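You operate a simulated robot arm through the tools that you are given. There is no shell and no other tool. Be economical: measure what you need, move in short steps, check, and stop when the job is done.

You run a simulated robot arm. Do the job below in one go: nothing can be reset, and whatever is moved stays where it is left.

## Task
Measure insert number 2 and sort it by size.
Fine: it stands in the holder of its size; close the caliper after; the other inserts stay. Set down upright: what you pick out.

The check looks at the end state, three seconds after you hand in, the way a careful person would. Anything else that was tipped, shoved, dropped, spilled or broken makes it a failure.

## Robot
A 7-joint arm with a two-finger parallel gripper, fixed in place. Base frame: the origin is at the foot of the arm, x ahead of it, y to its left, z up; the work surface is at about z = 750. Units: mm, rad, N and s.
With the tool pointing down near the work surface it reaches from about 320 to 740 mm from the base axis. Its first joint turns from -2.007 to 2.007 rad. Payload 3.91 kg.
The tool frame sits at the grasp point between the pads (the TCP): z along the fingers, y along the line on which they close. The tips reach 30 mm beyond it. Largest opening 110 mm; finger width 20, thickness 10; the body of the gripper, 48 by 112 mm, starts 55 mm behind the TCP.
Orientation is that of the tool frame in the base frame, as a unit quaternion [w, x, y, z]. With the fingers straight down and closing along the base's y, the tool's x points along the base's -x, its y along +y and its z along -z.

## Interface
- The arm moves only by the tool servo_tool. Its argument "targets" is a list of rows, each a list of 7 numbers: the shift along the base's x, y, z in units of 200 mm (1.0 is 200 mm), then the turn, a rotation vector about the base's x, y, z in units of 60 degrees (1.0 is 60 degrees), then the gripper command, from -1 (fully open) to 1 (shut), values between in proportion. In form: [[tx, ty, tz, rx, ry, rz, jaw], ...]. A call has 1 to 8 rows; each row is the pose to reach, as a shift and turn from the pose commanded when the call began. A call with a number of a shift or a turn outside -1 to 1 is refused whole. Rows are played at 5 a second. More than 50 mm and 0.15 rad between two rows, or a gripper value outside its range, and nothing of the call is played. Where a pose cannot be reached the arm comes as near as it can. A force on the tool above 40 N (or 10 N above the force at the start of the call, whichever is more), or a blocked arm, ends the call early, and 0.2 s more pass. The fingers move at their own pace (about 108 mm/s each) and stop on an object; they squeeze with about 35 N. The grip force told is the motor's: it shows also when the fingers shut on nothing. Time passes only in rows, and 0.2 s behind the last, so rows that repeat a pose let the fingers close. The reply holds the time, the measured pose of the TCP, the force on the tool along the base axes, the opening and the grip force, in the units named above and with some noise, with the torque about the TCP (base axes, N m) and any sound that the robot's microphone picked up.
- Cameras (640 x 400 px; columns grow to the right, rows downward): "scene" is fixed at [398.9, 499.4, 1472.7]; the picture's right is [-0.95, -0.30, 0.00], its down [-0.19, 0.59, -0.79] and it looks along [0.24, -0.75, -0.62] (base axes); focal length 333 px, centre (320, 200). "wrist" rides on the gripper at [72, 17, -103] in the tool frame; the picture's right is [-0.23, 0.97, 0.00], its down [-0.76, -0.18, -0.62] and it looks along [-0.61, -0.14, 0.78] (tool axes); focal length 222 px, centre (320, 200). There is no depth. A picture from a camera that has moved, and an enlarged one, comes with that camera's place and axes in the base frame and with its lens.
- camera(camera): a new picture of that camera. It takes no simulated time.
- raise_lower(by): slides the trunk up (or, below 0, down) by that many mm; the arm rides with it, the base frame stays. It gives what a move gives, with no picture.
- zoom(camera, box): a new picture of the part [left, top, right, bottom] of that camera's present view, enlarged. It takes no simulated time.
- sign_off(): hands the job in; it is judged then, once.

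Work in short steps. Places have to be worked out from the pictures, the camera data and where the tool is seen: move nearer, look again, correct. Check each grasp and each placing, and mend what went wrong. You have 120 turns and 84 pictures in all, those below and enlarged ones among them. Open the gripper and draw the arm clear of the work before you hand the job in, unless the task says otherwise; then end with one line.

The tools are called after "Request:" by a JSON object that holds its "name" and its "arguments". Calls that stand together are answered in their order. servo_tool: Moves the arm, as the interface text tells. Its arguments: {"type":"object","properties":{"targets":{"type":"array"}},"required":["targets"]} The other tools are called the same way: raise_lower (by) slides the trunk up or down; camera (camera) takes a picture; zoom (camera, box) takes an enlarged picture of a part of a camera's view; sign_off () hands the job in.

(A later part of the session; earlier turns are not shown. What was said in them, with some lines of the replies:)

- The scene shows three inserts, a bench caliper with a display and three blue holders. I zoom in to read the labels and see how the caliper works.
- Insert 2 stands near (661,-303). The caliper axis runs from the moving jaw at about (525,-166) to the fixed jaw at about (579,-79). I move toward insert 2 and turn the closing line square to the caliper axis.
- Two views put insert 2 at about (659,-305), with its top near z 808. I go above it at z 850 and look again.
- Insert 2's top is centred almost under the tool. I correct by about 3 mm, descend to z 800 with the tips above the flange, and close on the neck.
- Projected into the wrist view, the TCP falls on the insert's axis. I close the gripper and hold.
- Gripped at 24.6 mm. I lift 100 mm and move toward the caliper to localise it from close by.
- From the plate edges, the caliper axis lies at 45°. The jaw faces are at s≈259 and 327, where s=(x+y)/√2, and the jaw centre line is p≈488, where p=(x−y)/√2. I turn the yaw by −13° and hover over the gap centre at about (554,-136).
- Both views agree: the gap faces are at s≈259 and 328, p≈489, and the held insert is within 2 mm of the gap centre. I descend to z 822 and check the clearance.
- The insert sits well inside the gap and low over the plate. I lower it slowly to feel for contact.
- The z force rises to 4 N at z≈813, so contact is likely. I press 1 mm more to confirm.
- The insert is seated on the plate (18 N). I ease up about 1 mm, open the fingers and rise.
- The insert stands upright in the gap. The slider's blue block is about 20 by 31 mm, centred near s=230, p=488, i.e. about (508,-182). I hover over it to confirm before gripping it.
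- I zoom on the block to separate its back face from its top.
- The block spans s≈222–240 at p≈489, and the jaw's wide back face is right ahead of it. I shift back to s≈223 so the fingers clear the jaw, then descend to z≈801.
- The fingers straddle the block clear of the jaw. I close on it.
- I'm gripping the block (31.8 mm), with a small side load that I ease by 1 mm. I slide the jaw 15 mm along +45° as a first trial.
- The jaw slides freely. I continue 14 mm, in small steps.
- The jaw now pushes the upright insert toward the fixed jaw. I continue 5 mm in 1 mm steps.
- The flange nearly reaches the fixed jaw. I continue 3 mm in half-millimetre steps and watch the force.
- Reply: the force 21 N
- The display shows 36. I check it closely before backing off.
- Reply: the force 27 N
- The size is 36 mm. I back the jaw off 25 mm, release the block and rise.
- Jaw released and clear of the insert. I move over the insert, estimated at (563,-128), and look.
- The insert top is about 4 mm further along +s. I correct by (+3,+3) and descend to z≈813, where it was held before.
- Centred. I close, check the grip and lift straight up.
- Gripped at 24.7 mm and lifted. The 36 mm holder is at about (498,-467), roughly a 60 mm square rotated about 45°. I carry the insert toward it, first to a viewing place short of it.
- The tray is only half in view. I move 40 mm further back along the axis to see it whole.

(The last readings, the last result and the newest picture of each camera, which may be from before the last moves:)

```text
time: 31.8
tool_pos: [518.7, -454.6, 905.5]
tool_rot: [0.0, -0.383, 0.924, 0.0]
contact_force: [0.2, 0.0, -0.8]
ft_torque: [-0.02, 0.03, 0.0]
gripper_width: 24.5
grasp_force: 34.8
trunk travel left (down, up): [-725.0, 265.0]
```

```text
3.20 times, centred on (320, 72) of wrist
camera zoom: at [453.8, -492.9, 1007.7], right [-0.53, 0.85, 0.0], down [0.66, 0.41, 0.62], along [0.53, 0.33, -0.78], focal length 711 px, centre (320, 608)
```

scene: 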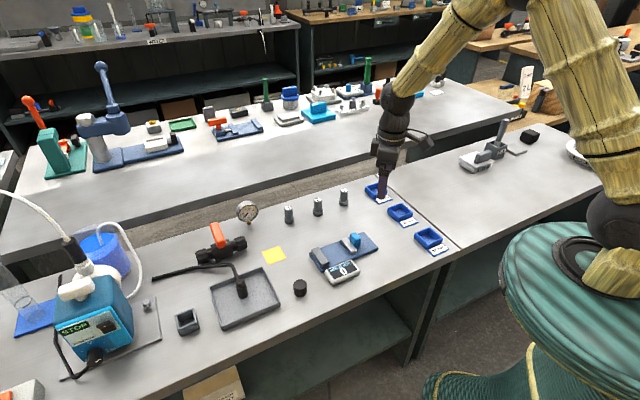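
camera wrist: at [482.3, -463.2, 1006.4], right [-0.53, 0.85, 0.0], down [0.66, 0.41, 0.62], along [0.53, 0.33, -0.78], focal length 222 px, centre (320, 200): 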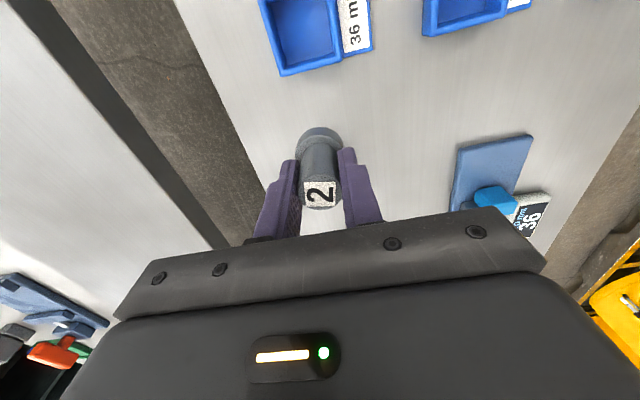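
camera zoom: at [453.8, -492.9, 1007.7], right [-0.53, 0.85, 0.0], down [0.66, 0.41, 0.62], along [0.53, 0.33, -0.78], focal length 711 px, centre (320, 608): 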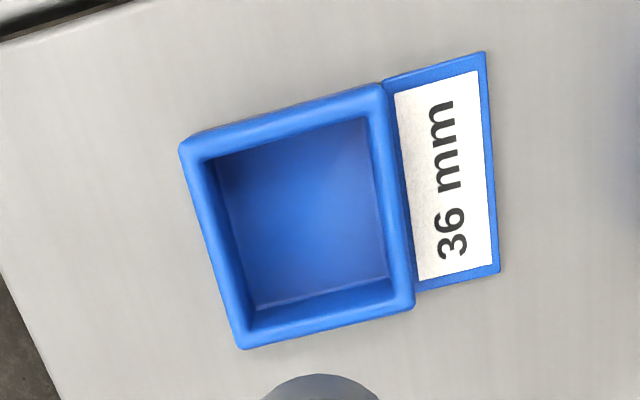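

The tray floor is about 48 mm wide, aligned at 45°, with its centre near (492.5,-473.8). I move over it and lower to z≈850, with the insert bottom at about 800.

Request:
{"name": "servo_tool", "arguments": {"targets": [[-0.06, -0.05, 0, 0, 0, 0, 1], [-0.1275, -0.1, 0, 0, 0, 0, 1], [-0.1275, -0.1, -0.1, 0, 0, 0, 1], [-0.1275, -0.1, -0.2, 0, 0, 0, 1], [-0.1275, -0.1, -0.275, 0, 0, 0, 1], [-0.1275, -0.1, -0.275, 0, 0, 0, 1]]}}

Request:
{"name": "camera", "arguments": {"camera": "wrist"}}

Request:
{"name": "zoom", "arguments": {"camera": "scene", "box": [340, 155, 420, 215]}}

```text
time: 33.2
tool_pos: [491.5, -474.9, 849.6]
tool_rot: [0.0, -0.383, 0.924, 0.0]
contact_force: [0.3, 0.2, -0.2]
ft_torque: [0.01, 0.0, -0.02]
gripper_width: 24.5
grasp_force: 34.9
trunk travel left (down, up): [-725.0, 265.0]
```

```text
45 pictures are left
camera wrist: at [428.2, -512.9, 952.3], right [-0.53, 0.85, 0.0], down [0.66, 0.41, 0.62], along [0.53, 0.33, -0.78], focal length 222 px, centre (320, 200)
```

wrist: 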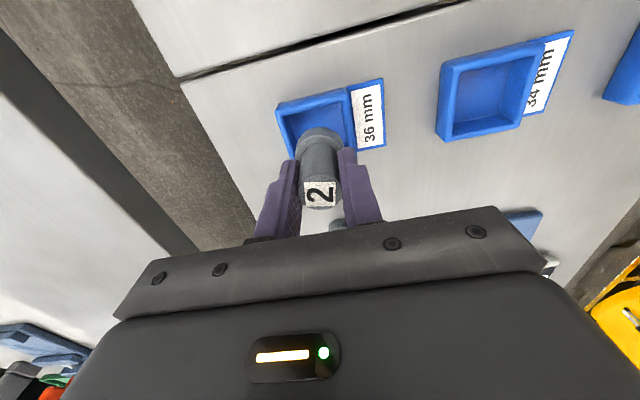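

```text
6.67 times, centred on (380, 185) of scene
camera zoom: at [398.9, 499.4, 1472.7], right [-0.95, -0.3, 0.0], down [-0.19, 0.59, -0.79], along [0.24, -0.75, -0.62], focal length 2221 px, centre (-80, 300)
```

zoom: 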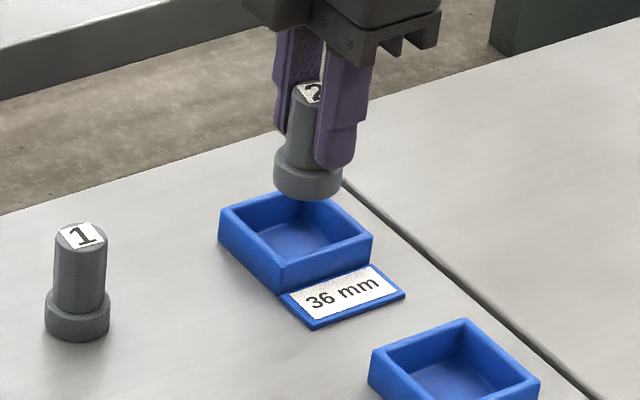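

Nearly aligned, but I want to confirm the centring within the tray with closer views.

Request:
{"name": "zoom", "arguments": {"camera": "wrist", "box": [260, 60, 420, 220]}}

Request:
{"name": "zoom", "arguments": {"camera": "scene", "box": [360, 165, 400, 195]}}

```text
2.50 times, centred on (340, 140) of wrist
camera zoom: at [428.2, -512.9, 952.3], right [-0.53, 0.85, 0.0], down [0.66, 0.41, 0.62], along [0.53, 0.33, -0.78], focal length 555 px, centre (270, 350)
```

zoom: 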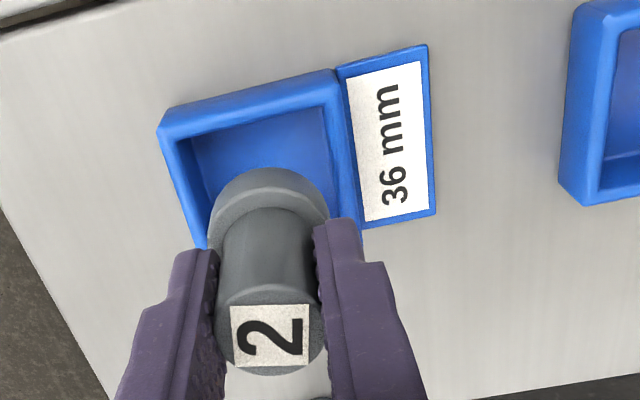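

```text
13.33 times, centred on (380, 180) of scene
camera zoom: at [398.9, 499.4, 1472.7], right [-0.95, -0.3, 0.0], down [-0.19, 0.59, -0.79], along [0.24, -0.75, -0.62], focal length 4442 px, centre (-480, 467)
```

zoom: 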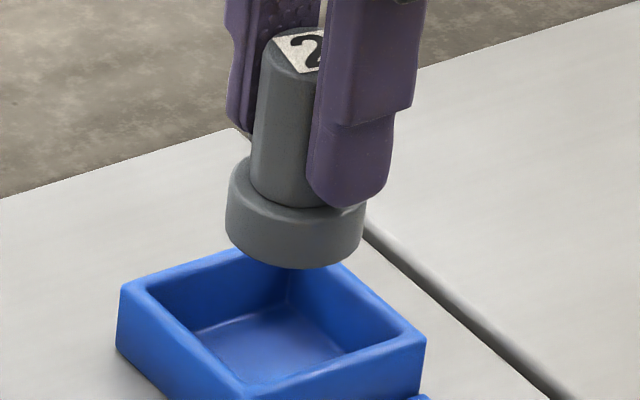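

The views agree the tray centre is about (+2,+1) mm from the tool. I correct and lower until the bottom is at about z 765, just below the rim.

Request:
{"name": "servo_tool", "arguments": {"targets": [[0.01, 0.005, -0.05, 0, 0, 0, 1], [0.01, 0.005, -0.1, 0, 0, 0, 1], [0.01, 0.005, -0.14, 0, 0, 0, 1], [0.01, 0.005, -0.17, 0, 0, 0, 1], [0.01, 0.005, -0.17, 0, 0, 0, 1]]}}

Request:
{"name": "zoom", "arguments": {"camera": "scene", "box": [360, 165, 400, 195]}}

Request:
{"name": "zoom", "arguments": {"camera": "wrist", "box": [260, 60, 420, 220]}}

```text
time: 34.4
tool_pos: [494.8, -472.4, 815.6]
tool_rot: [0.0, -0.383, 0.924, 0.0]
contact_force: [0.1, -0.9, 0.1]
ft_torque: [0.0, -0.03, 0.0]
gripper_width: 24.8
grasp_force: 34.8
trunk travel left (down, up): [-725.0, 265.0]
```

```text
13.33 times, centred on (380, 180) of scene
camera zoom: at [398.9, 499.4, 1472.7], right [-0.95, -0.3, 0.0], down [-0.19, 0.59, -0.79], along [0.24, -0.75, -0.62], focal length 4442 px, centre (-480, 467)
```

zoom: 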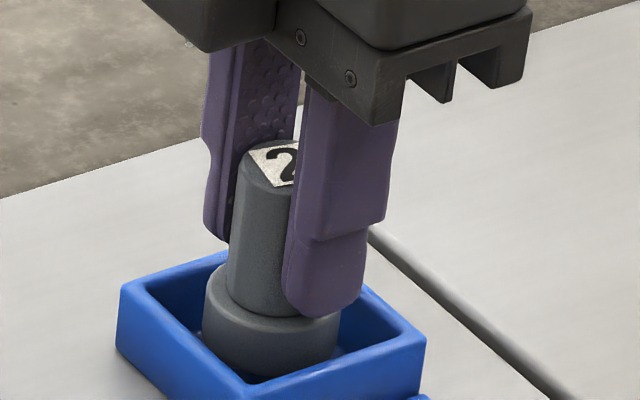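

```text
2.50 times, centred on (340, 140) of wrist
camera zoom: at [430.7, -511.7, 917.6], right [-0.53, 0.85, 0.0], down [0.66, 0.41, 0.62], along [0.53, 0.33, -0.78], focal length 555 px, centre (270, 350)
```

zoom: 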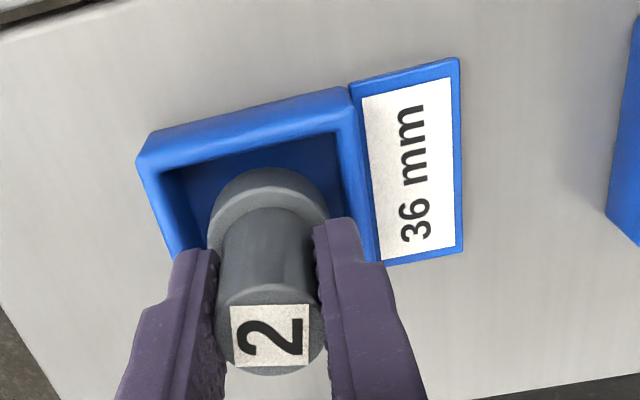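

The insert is well inside the tray opening. I lower slowly to feel the floor.

Request:
{"name": "servo_tool", "arguments": {"targets": [[0, 0, -0.015, 0, 0, 0, 1], [0, 0, -0.025, 0, 0, 0, 1], [0, 0, -0.035, 0, 0, 0, 1], [0, 0, -0.045, 0, 0, 0, 1], [0, 0, -0.045, 0, 0, 0, 1]]}}

Request:
{"name": "zoom", "arguments": {"camera": "scene", "box": [360, 165, 400, 195]}}

```text
time: 35.6
tool_pos: [494.5, -472.8, 805.8]
tool_rot: [0.0, -0.384, 0.923, -0.001]
contact_force: [0.3, -0.1, -1.4]
ft_torque: [0.0, -0.01, 0.04]
gripper_width: 24.6
grasp_force: 34.9
trunk travel left (down, up): [-725.0, 265.0]
```

```text
13.33 times, centred on (380, 180) of scene
camera zoom: at [398.9, 499.4, 1472.7], right [-0.95, -0.3, 0.0], down [-0.19, 0.59, -0.79], along [0.24, -0.75, -0.62], focal length 4442 px, centre (-480, 467)
```

zoom: 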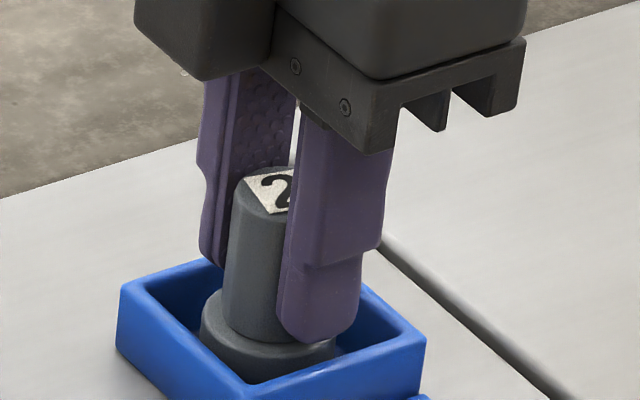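

Still no contact at z 805.8. I lower up to 3 mm more in fine steps.

Request:
{"name": "servo_tool", "arguments": {"targets": [[0, 0, -0.005, 0, 0, 0, 1], [0, 0, -0.01, 0, 0, 0, 1], [0, 0, -0.01, 0, 0, 0, 1]]}}

```text
time: 36.4
tool_pos: [494.0, -472.1, 804.2]
tool_rot: [0.0, -0.383, 0.924, 0.001]
contact_force: [0.1, 0.1, -0.9]
ft_torque: [0.01, 0.01, -0.01]
gripper_width: 24.8
grasp_force: 34.6
trunk travel left (down, up): [-725.0, 265.0]
```

No contact yet, so I go another 1.5 mm.

Request:
{"name": "servo_tool", "arguments": {"targets": [[0, 0, -0.004, 0, 0, 0, 1], [0, 0, -0.008, 0, 0, 0, 1], [0, 0, -0.008, 0, 0, 0, 1]]}}

```text
time: 37.2
tool_pos: [494.3, -473.1, 803.5]
tool_rot: [0.0, -0.383, 0.924, 0.0]
contact_force: [-0.5, -0.5, -1.0]
ft_torque: [0.02, -0.01, -0.01]
gripper_width: 24.7
grasp_force: 35.0
trunk travel left (down, up): [-725.0, 265.0]
```

Request:
{"name": "servo_tool", "arguments": {"targets": [[0, 0, -0.005, 0, 0, 0, 1], [0, 0, -0.01, 0, 0, 0, 1], [0, 0, -0.01, 0, 0, 0, 1]]}}

Request:
{"name": "zoom", "arguments": {"camera": "scene", "box": [360, 165, 400, 195]}}

```text
time: 38.0
tool_pos: [493.3, -473.3, 802.5]
tool_rot: [0.0, -0.382, 0.924, 0.0]
contact_force: [-1.0, 0.2, 1.7]
ft_torque: [0.02, 0.02, -0.02]
gripper_width: 24.8
grasp_force: 35.1
trunk travel left (down, up): [-725.0, 265.0]
```

```text
13.33 times, centred on (380, 180) of scene
camera zoom: at [398.9, 499.4, 1472.7], right [-0.95, -0.3, 0.0], down [-0.19, 0.59, -0.79], along [0.24, -0.75, -0.62], focal length 4442 px, centre (-480, 467)
```

zoom: 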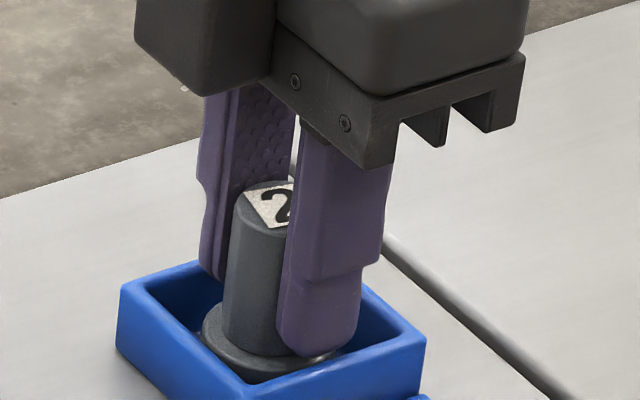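

I saw a slight 1.7 N rise. One more millimetre to confirm contact.

Request:
{"name": "servo_tool", "arguments": {"targets": [[0, 0, -0.004, 0, 0, 0, 1], [0, 0, -0.008, 0, 0, 0, 1], [0, 0, -0.008, 0, 0, 0, 1]]}}

```text
time: 38.8
tool_pos: [495.5, -473.8, 802.8]
tool_rot: [0.001, -0.383, 0.924, -0.002]
contact_force: [-1.5, -1.7, 10.7]
ft_torque: [-0.05, 0.12, 0.0]
gripper_width: 24.6
grasp_force: 34.9
trunk travel left (down, up): [-725.0, 265.0]
```

Seated (10.7 N). I ease 1 mm, open only to about 30 mm so the fingers stay off the tray walls, and check before lifting.

Request:
{"name": "servo_tool", "arguments": {"targets": [[0, 0, 0.005, 0, 0, 0, 1], [0, 0, 0.005, 0, 0, 0, 0.47], [0, 0, 0.005, 0, 0, 0, 0.47]]}}

Request:
{"name": "zoom", "arguments": {"camera": "scene", "box": [360, 165, 400, 195]}}

```text
time: 39.6
tool_pos: [495.7, -472.7, 801.3]
tool_rot: [0.0, -0.382, 0.924, 0.0]
contact_force: [3.5, -4.6, 1.1]
ft_torque: [-0.12, -0.1, 0.0]
gripper_width: 25.9
grasp_force: 0.1
trunk travel left (down, up): [-725.0, 265.0]
```

```text
13.33 times, centred on (380, 180) of scene
camera zoom: at [398.9, 499.4, 1472.7], right [-0.95, -0.3, 0.0], down [-0.19, 0.59, -0.79], along [0.24, -0.75, -0.62], focal length 4442 px, centre (-480, 467)
```

zoom: 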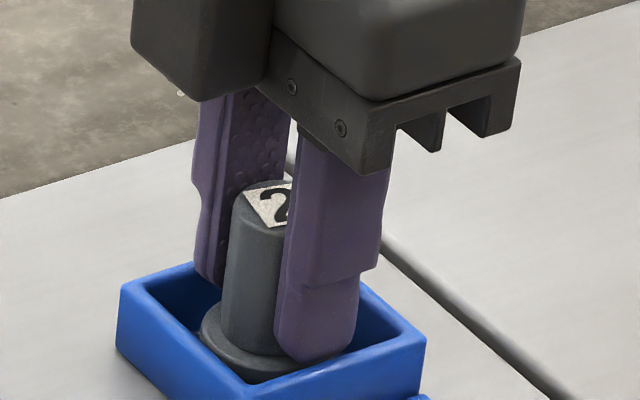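

The opening stopped at 25.9 mm with a side load toward +p, so the −p finger touches the tray wall. I shift 1 mm toward +p to relieve it, rise a little, and then open.

Request:
{"name": "servo_tool", "arguments": {"targets": [[0.005, -0.005, 0, 0, 0, 0, 0.5], [0.005, -0.005, 0, 0, 0, 0, 0.5]]}}

```text
time: 40.2
tool_pos: [495.3, -473.1, 799.2]
tool_rot: [0.0, -0.383, 0.924, 0.001]
contact_force: [0.8, 0.0, -0.2]
ft_torque: [-0.01, 0.02, 0.01]
gripper_width: 27.2
grasp_force: 0.1
trunk travel left (down, up): [-725.0, 265.0]
```

The load is gone and the opening is 27.2 mm, so I lift in small steps.

Request:
{"name": "servo_tool", "arguments": {"targets": [[0, 0, 0.02, 0, 0, 0, 0.5], [0, 0, 0.04, 0, 0, 0, 0.5], [0, 0, 0.06, 0, 0, 0, 0.5], [0, 0, 0.06, 0, 0, 0, 0.4]]}}

Request:
{"name": "zoom", "arguments": {"camera": "scene", "box": [360, 165, 400, 195]}}

```text
time: 41.2
tool_pos: [495.3, -473.6, 812.4]
tool_rot: [0.0, -0.382, 0.924, 0.0]
contact_force: [0.0, 1.5, 0.0]
ft_torque: [0.01, -0.01, 0.02]
gripper_width: 33.0
grasp_force: 0.1
trunk travel left (down, up): [-725.0, 265.0]
```

```text
13.33 times, centred on (380, 180) of scene
camera zoom: at [398.9, 499.4, 1472.7], right [-0.95, -0.3, 0.0], down [-0.19, 0.59, -0.79], along [0.24, -0.75, -0.62], focal length 4442 px, centre (-480, 467)
```

zoom: 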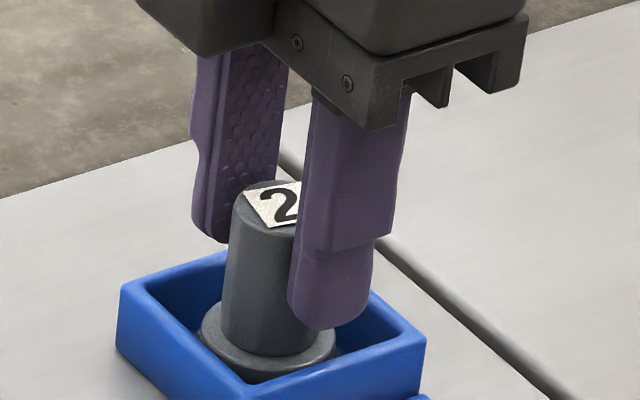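

The insert is free and standing, and the tray has not moved. I open and rise to about z 905.

Request:
{"name": "servo_tool", "arguments": {"targets": [[0, 0, 0.02, 0, 0, 0, 0.0], [0, 0, 0.1, 0, 0, 0, -0.2], [0, 0, 0.3, 0, 0, 0, -0.2], [0, 0, 0.46, 0, 0, 0, -0.2], [0, 0, 0.46, 0, 0, 0, -0.2]]}}

Request:
{"name": "zoom", "arguments": {"camera": "scene", "box": [350, 160, 414, 208]}}

Request:
{"name": "camera", "arguments": {"camera": "wrist"}}

```text
time: 42.4
tool_pos: [494.8, -475.4, 903.0]
tool_rot: [-0.001, -0.383, 0.924, 0.001]
contact_force: [0.1, 0.5, -0.4]
ft_torque: [0.01, 0.0, 0.01]
gripper_width: 66.0
grasp_force: 0.0
trunk travel left (down, up): [-725.0, 265.0]
```

```text
8.33 times, centred on (382, 184) of scene
camera zoom: at [398.9, 499.4, 1472.7], right [-0.95, -0.3, 0.0], down [-0.19, 0.59, -0.79], along [0.24, -0.75, -0.62], focal length 2776 px, centre (-197, 333)
```

zoom: 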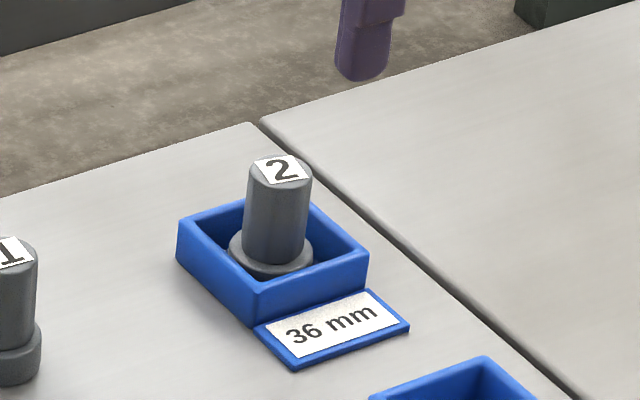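

```text
34 pictures are left
camera wrist: at [430.8, -513.2, 1007.1], right [-0.53, 0.85, 0.0], down [0.67, 0.41, 0.62], along [0.53, 0.33, -0.78], focal length 222 px, centre (320, 200)
```

wrist: 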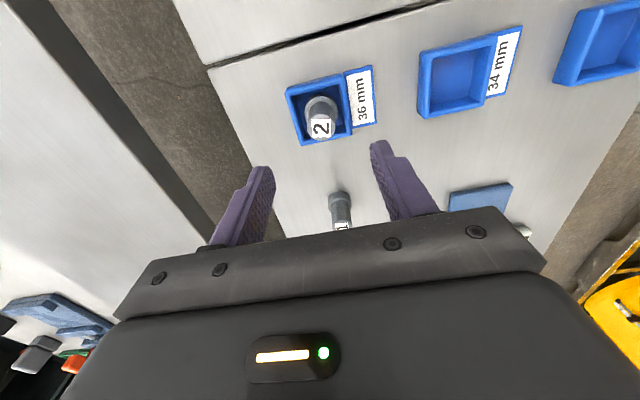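

Insert 2 stands upright in the 36 mm holder. Next I return to the slider block, at the point where I released it, about (513.5,-180.5).

Request:
{"name": "servo_tool", "arguments": {"targets": [[0, 0.15, 0, 0, 0, 0, -0.2], [0.01, 0.35, 0, 0, 0, 0, -0.2], [0.02, 0.55, 0, 0, 0, 0, -0.2], [0.03, 0.75, 0, 0, 0, 0, -0.2], [0.04, 0.9, 0, 0, 0, 0, -0.2], [0.04, 0.9, 0, 0, 0, 0, -0.2]]}}

Request:
{"name": "servo_tool", "arguments": {"targets": [[0.02, 0.15, 0, 0, 0, 0, -0.2], [0.04, 0.35, -0.05, 0, 0, 0, -0.2], [0.05, 0.5, -0.1, 0, 0, 0, -0.2], [0.05, 0.57, -0.2, 0, 0, 0, -0.2], [0.05, 0.57, -0.27, 0, 0, 0, -0.2], [0.05, 0.57, -0.27, 0, 0, 0, -0.2]]}}

Request:
{"name": "zoom", "arguments": {"camera": "wrist", "box": [230, 90, 430, 240]}}

```text
time: 43.8
tool_pos: [503.4, -292.3, 904.3]
tool_rot: [0.001, -0.381, 0.924, 0.0]
contact_force: [0.2, -0.3, 0.7]
ft_torque: [0.0, -0.02, 0.03]
gripper_width: 66.1
grasp_force: 0.0
trunk travel left (down, up): [-725.0, 265.0]
```

```text
time: 45.2
tool_pos: [512.5, -179.4, 848.8]
tool_rot: [0.0, -0.382, 0.924, 0.001]
contact_force: [0.4, 0.7, 0.1]
ft_torque: [-0.02, 0.03, -0.02]
gripper_width: 65.9
grasp_force: 0.0
trunk travel left (down, up): [-725.0, 265.0]
```

```text
2.67 times, centred on (330, 165) of wrist
camera zoom: at [449.1, -218.6, 952.4], right [-0.53, 0.85, 0.0], down [0.66, 0.41, 0.62], along [0.53, 0.33, -0.78], focal length 592 px, centre (293, 293)
```

zoom: 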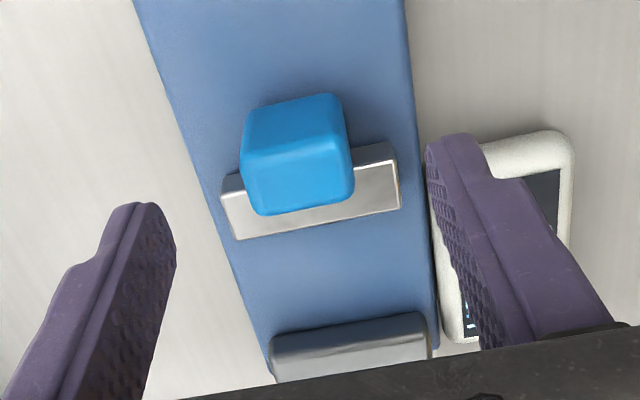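

The block sits at the same offset as in my first grip, so I descend and close on it.

Request:
{"name": "servo_tool", "arguments": {"targets": [[0, -0.004, -0.1, 0, 0, 0, -0.2], [0, -0.004, -0.2, 0, 0, 0, -0.2], [0, -0.004, -0.24, 0, 0, 0, -0.2], [0, -0.004, -0.24, 0, 0, 0, 1], [0, -0.004, -0.24, 0, 0, 0, 1], [0, -0.004, -0.24, 0, 0, 0, 1]]}}

Request:
{"name": "zoom", "arguments": {"camera": "scene", "box": [305, 205, 385, 275]}}

```text
time: 46.6
tool_pos: [512.7, -180.7, 801.4]
tool_rot: [0.0, -0.383, 0.924, 0.001]
contact_force: [-5.5, 6.1, -3.1]
ft_torque: [0.01, -0.06, 0.08]
gripper_width: 31.9
grasp_force: 45.1
trunk travel left (down, up): [-725.0, 265.0]
```

```text
5.71 times, centred on (345, 240) of scene
camera zoom: at [398.9, 499.4, 1472.7], right [-0.95, -0.3, 0.0], down [-0.19, 0.59, -0.79], along [0.24, -0.75, -0.62], focal length 1904 px, centre (177, -29)
```

zoom: 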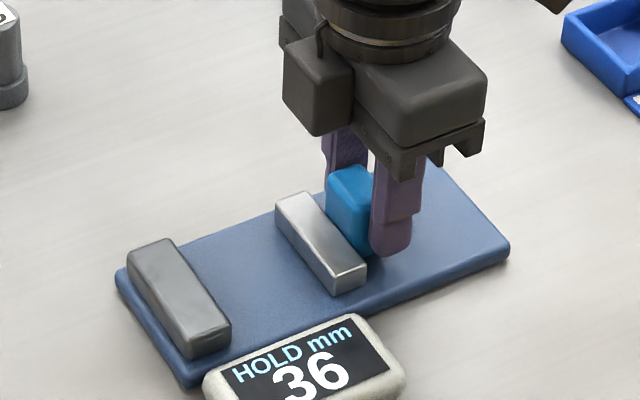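

I'm gripping the block and slide the jaw 50 mm toward the fixed jaw.

Request:
{"name": "servo_tool", "arguments": {"targets": [[0.018, 0.026, 0, 0, 0, 0, 1], [0.043, 0.051, 0, 0, 0, 0, 1], [0.068, 0.076, 0, 0, 0, 0, 1], [0.093, 0.101, 0, 0, 0, 0, 1], [0.118, 0.126, 0, 0, 0, 0, 1], [0.143, 0.151, 0, 0, 0, 0, 1], [0.173, 0.181, 0, 0, 0, 0, 1], [0.173, 0.181, 0, 0, 0, 0, 1]]}}

Request:
{"name": "zoom", "arguments": {"camera": "scene", "box": [305, 205, 385, 275]}}

```text
time: 48.4
tool_pos: [548.6, -144.2, 802.2]
tool_rot: [-0.001, -0.382, 0.924, 0.0]
contact_force: [-3.3, 2.6, -10.4]
ft_torque: [-0.38, 0.51, -0.03]
gripper_width: 31.7
grasp_force: 45.0
trunk travel left (down, up): [-725.0, 265.0]
```

```text
5.71 times, centred on (345, 240) of scene
camera zoom: at [398.9, 499.4, 1472.7], right [-0.95, -0.3, 0.0], down [-0.19, 0.59, -0.79], along [0.24, -0.75, -0.62], focal length 1904 px, centre (177, -29)
```

zoom: 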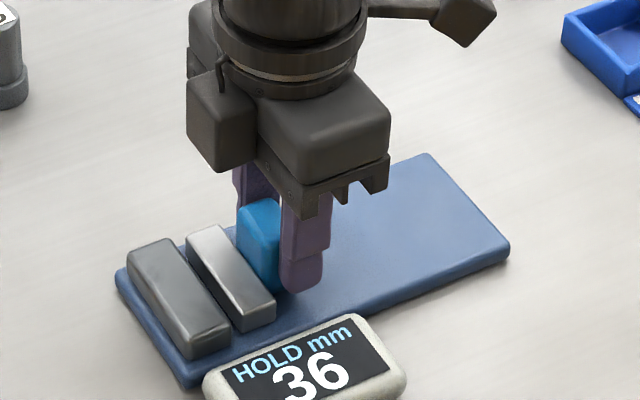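

About 8–10 mm of gap is left. I continue 8 mm in 1.5 mm steps.

Request:
{"name": "servo_tool", "arguments": {"targets": [[0.006, 0.006, 0, 0, 0, 0, 1], [0.012, 0.012, 0, 0, 0, 0, 1], [0.018, 0.018, 0, 0, 0, 0, 1], [0.024, 0.024, 0, 0, 0, 0, 1], [0.029, 0.029, 0, 0, 0, 0, 1], [0.029, 0.029, 0, 0, 0, 0, 1]]}}

Request:
{"name": "zoom", "arguments": {"camera": "scene", "box": [305, 205, 385, 275]}}

```text
time: 49.8
tool_pos: [553.8, -139.7, 802.5]
tool_rot: [-0.001, -0.381, 0.924, -0.001]
contact_force: [-8.9, -1.1, -7.4]
ft_torque: [0.09, -0.14, 0.23]
gripper_width: 31.7
grasp_force: 45.1
trunk travel left (down, up): [-725.0, 265.0]
```

```text
5.71 times, centred on (345, 240) of scene
camera zoom: at [398.9, 499.4, 1472.7], right [-0.95, -0.3, 0.0], down [-0.19, 0.59, -0.79], along [0.24, -0.75, -0.62], focal length 1904 px, centre (177, -29)
```

zoom: 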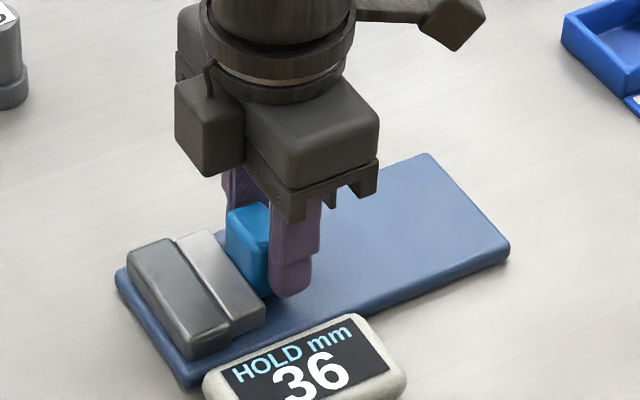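

The jaws look nearly or fully shut and the force is starting to rise. I push up to 2 mm more in fine steps to be sure.

Request:
{"name": "servo_tool", "arguments": {"targets": [[0.002, 0.002, 0, 0, 0, 0, 1], [0.004, 0.004, 0, 0, 0, 0, 1], [0.006, 0.006, 0, 0, 0, 0, 1], [0.008, 0.008, 0, 0, 0, 0, 1], [0.008, 0.008, 0, 0, 0, 0, 1]]}}

Request:
{"name": "zoom", "arguments": {"camera": "scene", "box": [315, 230, 355, 260]}}

```text
time: 51.0
tool_pos: [554.6, -139.1, 801.7]
tool_rot: [-0.001, -0.382, 0.924, 0.001]
contact_force: [-22.3, -12.9, -11.4]
ft_torque: [-0.55, 0.21, 0.04]
gripper_width: 31.7
grasp_force: 44.9
trunk travel left (down, up): [-725.0, 265.0]
```

```text
13.33 times, centred on (335, 245) of scene
camera zoom: at [398.9, 499.4, 1472.7], right [-0.95, -0.3, 0.0], down [-0.19, 0.59, -0.79], along [0.24, -0.75, -0.62], focal length 4442 px, centre (120, -400)
```

zoom: 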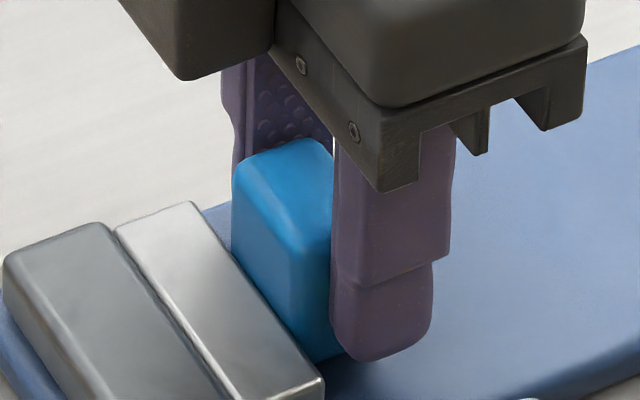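

The jaws are shut against each other (about 26 N). I open without pulling back, rise and check.

Request:
{"name": "servo_tool", "arguments": {"targets": [[0, 0, 0, 0, 0, 0, -0.2], [0, 0, 0, 0, 0, 0, -0.2], [0, 0, 0.1, 0, 0, 0, -0.2], [0, 0, 0.3, 0, 0, 0, -0.2], [0, 0, 0.5, 0, 0, 0, -0.2], [0, 0, 0.7, 0, 0, 0, -0.2], [-0.15, -0.15, 0.8, 0, 0, 0, -0.2], [-0.15, -0.15, 0.8, 0, 0, 0, -0.2]]}}

Request:
{"name": "camera", "arguments": {"camera": "scene"}}

Request:
{"name": "zoom", "arguments": {"camera": "scene", "box": [270, 165, 430, 285]}}

Request:
{"name": "camera", "arguments": {"camera": "wrist"}}

```text
time: 52.8
tool_pos: [526.8, -164.5, 961.6]
tool_rot: [-0.001, -0.385, 0.923, 0.0]
contact_force: [0.8, -0.2, -0.8]
ft_torque: [-0.05, 0.02, 0.0]
gripper_width: 66.1
grasp_force: 0.2
trunk travel left (down, up): [-725.0, 265.0]
```

```text
28 pictures are left
```

scene: 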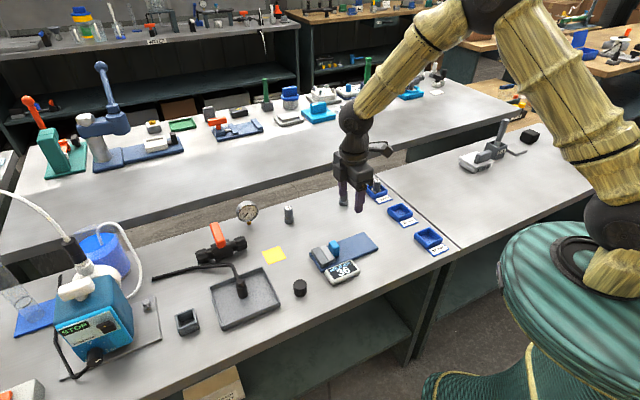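

```text
3.33 times, centred on (350, 225) of scene
camera zoom: at [398.9, 499.4, 1472.7], right [-0.95, -0.3, 0.0], down [-0.19, 0.59, -0.79], along [0.24, -0.75, -0.62], focal length 1110 px, centre (220, 117)
```

zoom: 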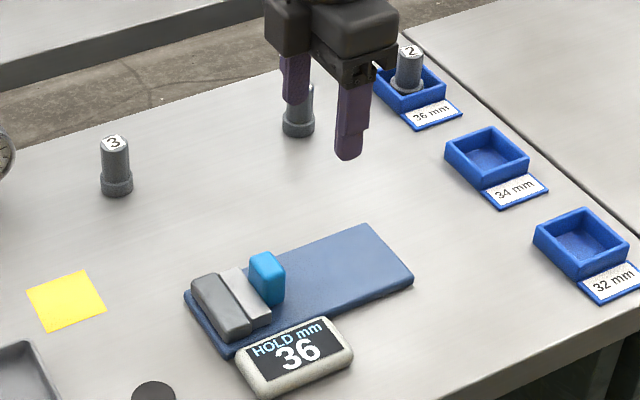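

```text
26 pictures are left
camera wrist: at [463.4, -203.7, 1064.1], right [-0.53, 0.85, 0.0], down [0.66, 0.41, 0.62], along [0.53, 0.33, -0.78], focal length 222 px, centre (320, 200)
```

wrist: 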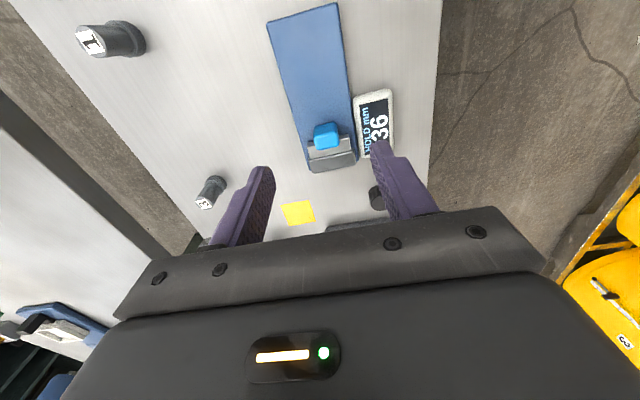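

The caliper looks closed, insert 2 stands in its holder and inserts 1 and 3 are in place. I open fully, draw the arm up and away, and take a last close look.

Request:
{"name": "servo_tool", "arguments": {"targets": [[-0.1, -0.05, 0.1, 0, 0, 0, -1], [-0.2, -0.1, 0.2, 0, 0, 0, -1], [-0.2, -0.1, 0.2, 0, 0, 0, -1]]}}

Request:
{"name": "zoom", "arguments": {"camera": "scene", "box": [310, 225, 390, 285]}}

Request:
{"name": "zoom", "arguments": {"camera": "scene", "box": [340, 160, 420, 220]}}

```text
time: 53.6
tool_pos: [486.0, -187.9, 1001.1]
tool_rot: [0.0, -0.383, 0.924, 0.001]
contact_force: [-0.8, 0.0, -0.7]
ft_torque: [0.0, -0.01, 0.01]
gripper_width: 109.9
grasp_force: 0.1
trunk travel left (down, up): [-725.0, 265.0]
```

```text
6.67 times, centred on (350, 255) of scene
camera zoom: at [398.9, 499.4, 1472.7], right [-0.95, -0.3, 0.0], down [-0.19, 0.59, -0.79], along [0.24, -0.75, -0.62], focal length 2221 px, centre (120, -167)
```

zoom: 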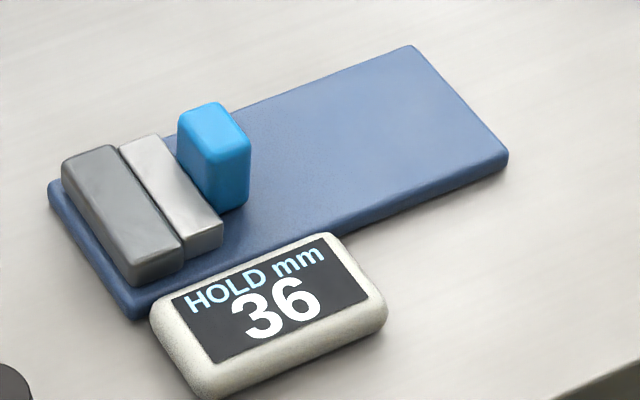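

```text
6.67 times, centred on (380, 190) of scene
camera zoom: at [398.9, 499.4, 1472.7], right [-0.95, -0.3, 0.0], down [-0.19, 0.59, -0.79], along [0.24, -0.75, -0.62], focal length 2221 px, centre (-80, 267)
```

zoom: 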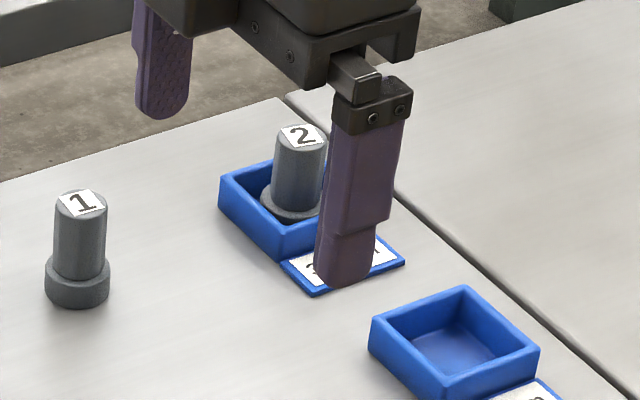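

Caliper shut, insert 2 upright in the 36 mm holder, gripper open and well above the bench. I hand the job in.

Request:
{"name": "sign_off", "arguments": {}}

```text
The job is handed in.
```

Insert 2 measured 36 mm and now stands upright in the 36 mm holder; the caliper is closed and inserts 1 and 3 were not touched.
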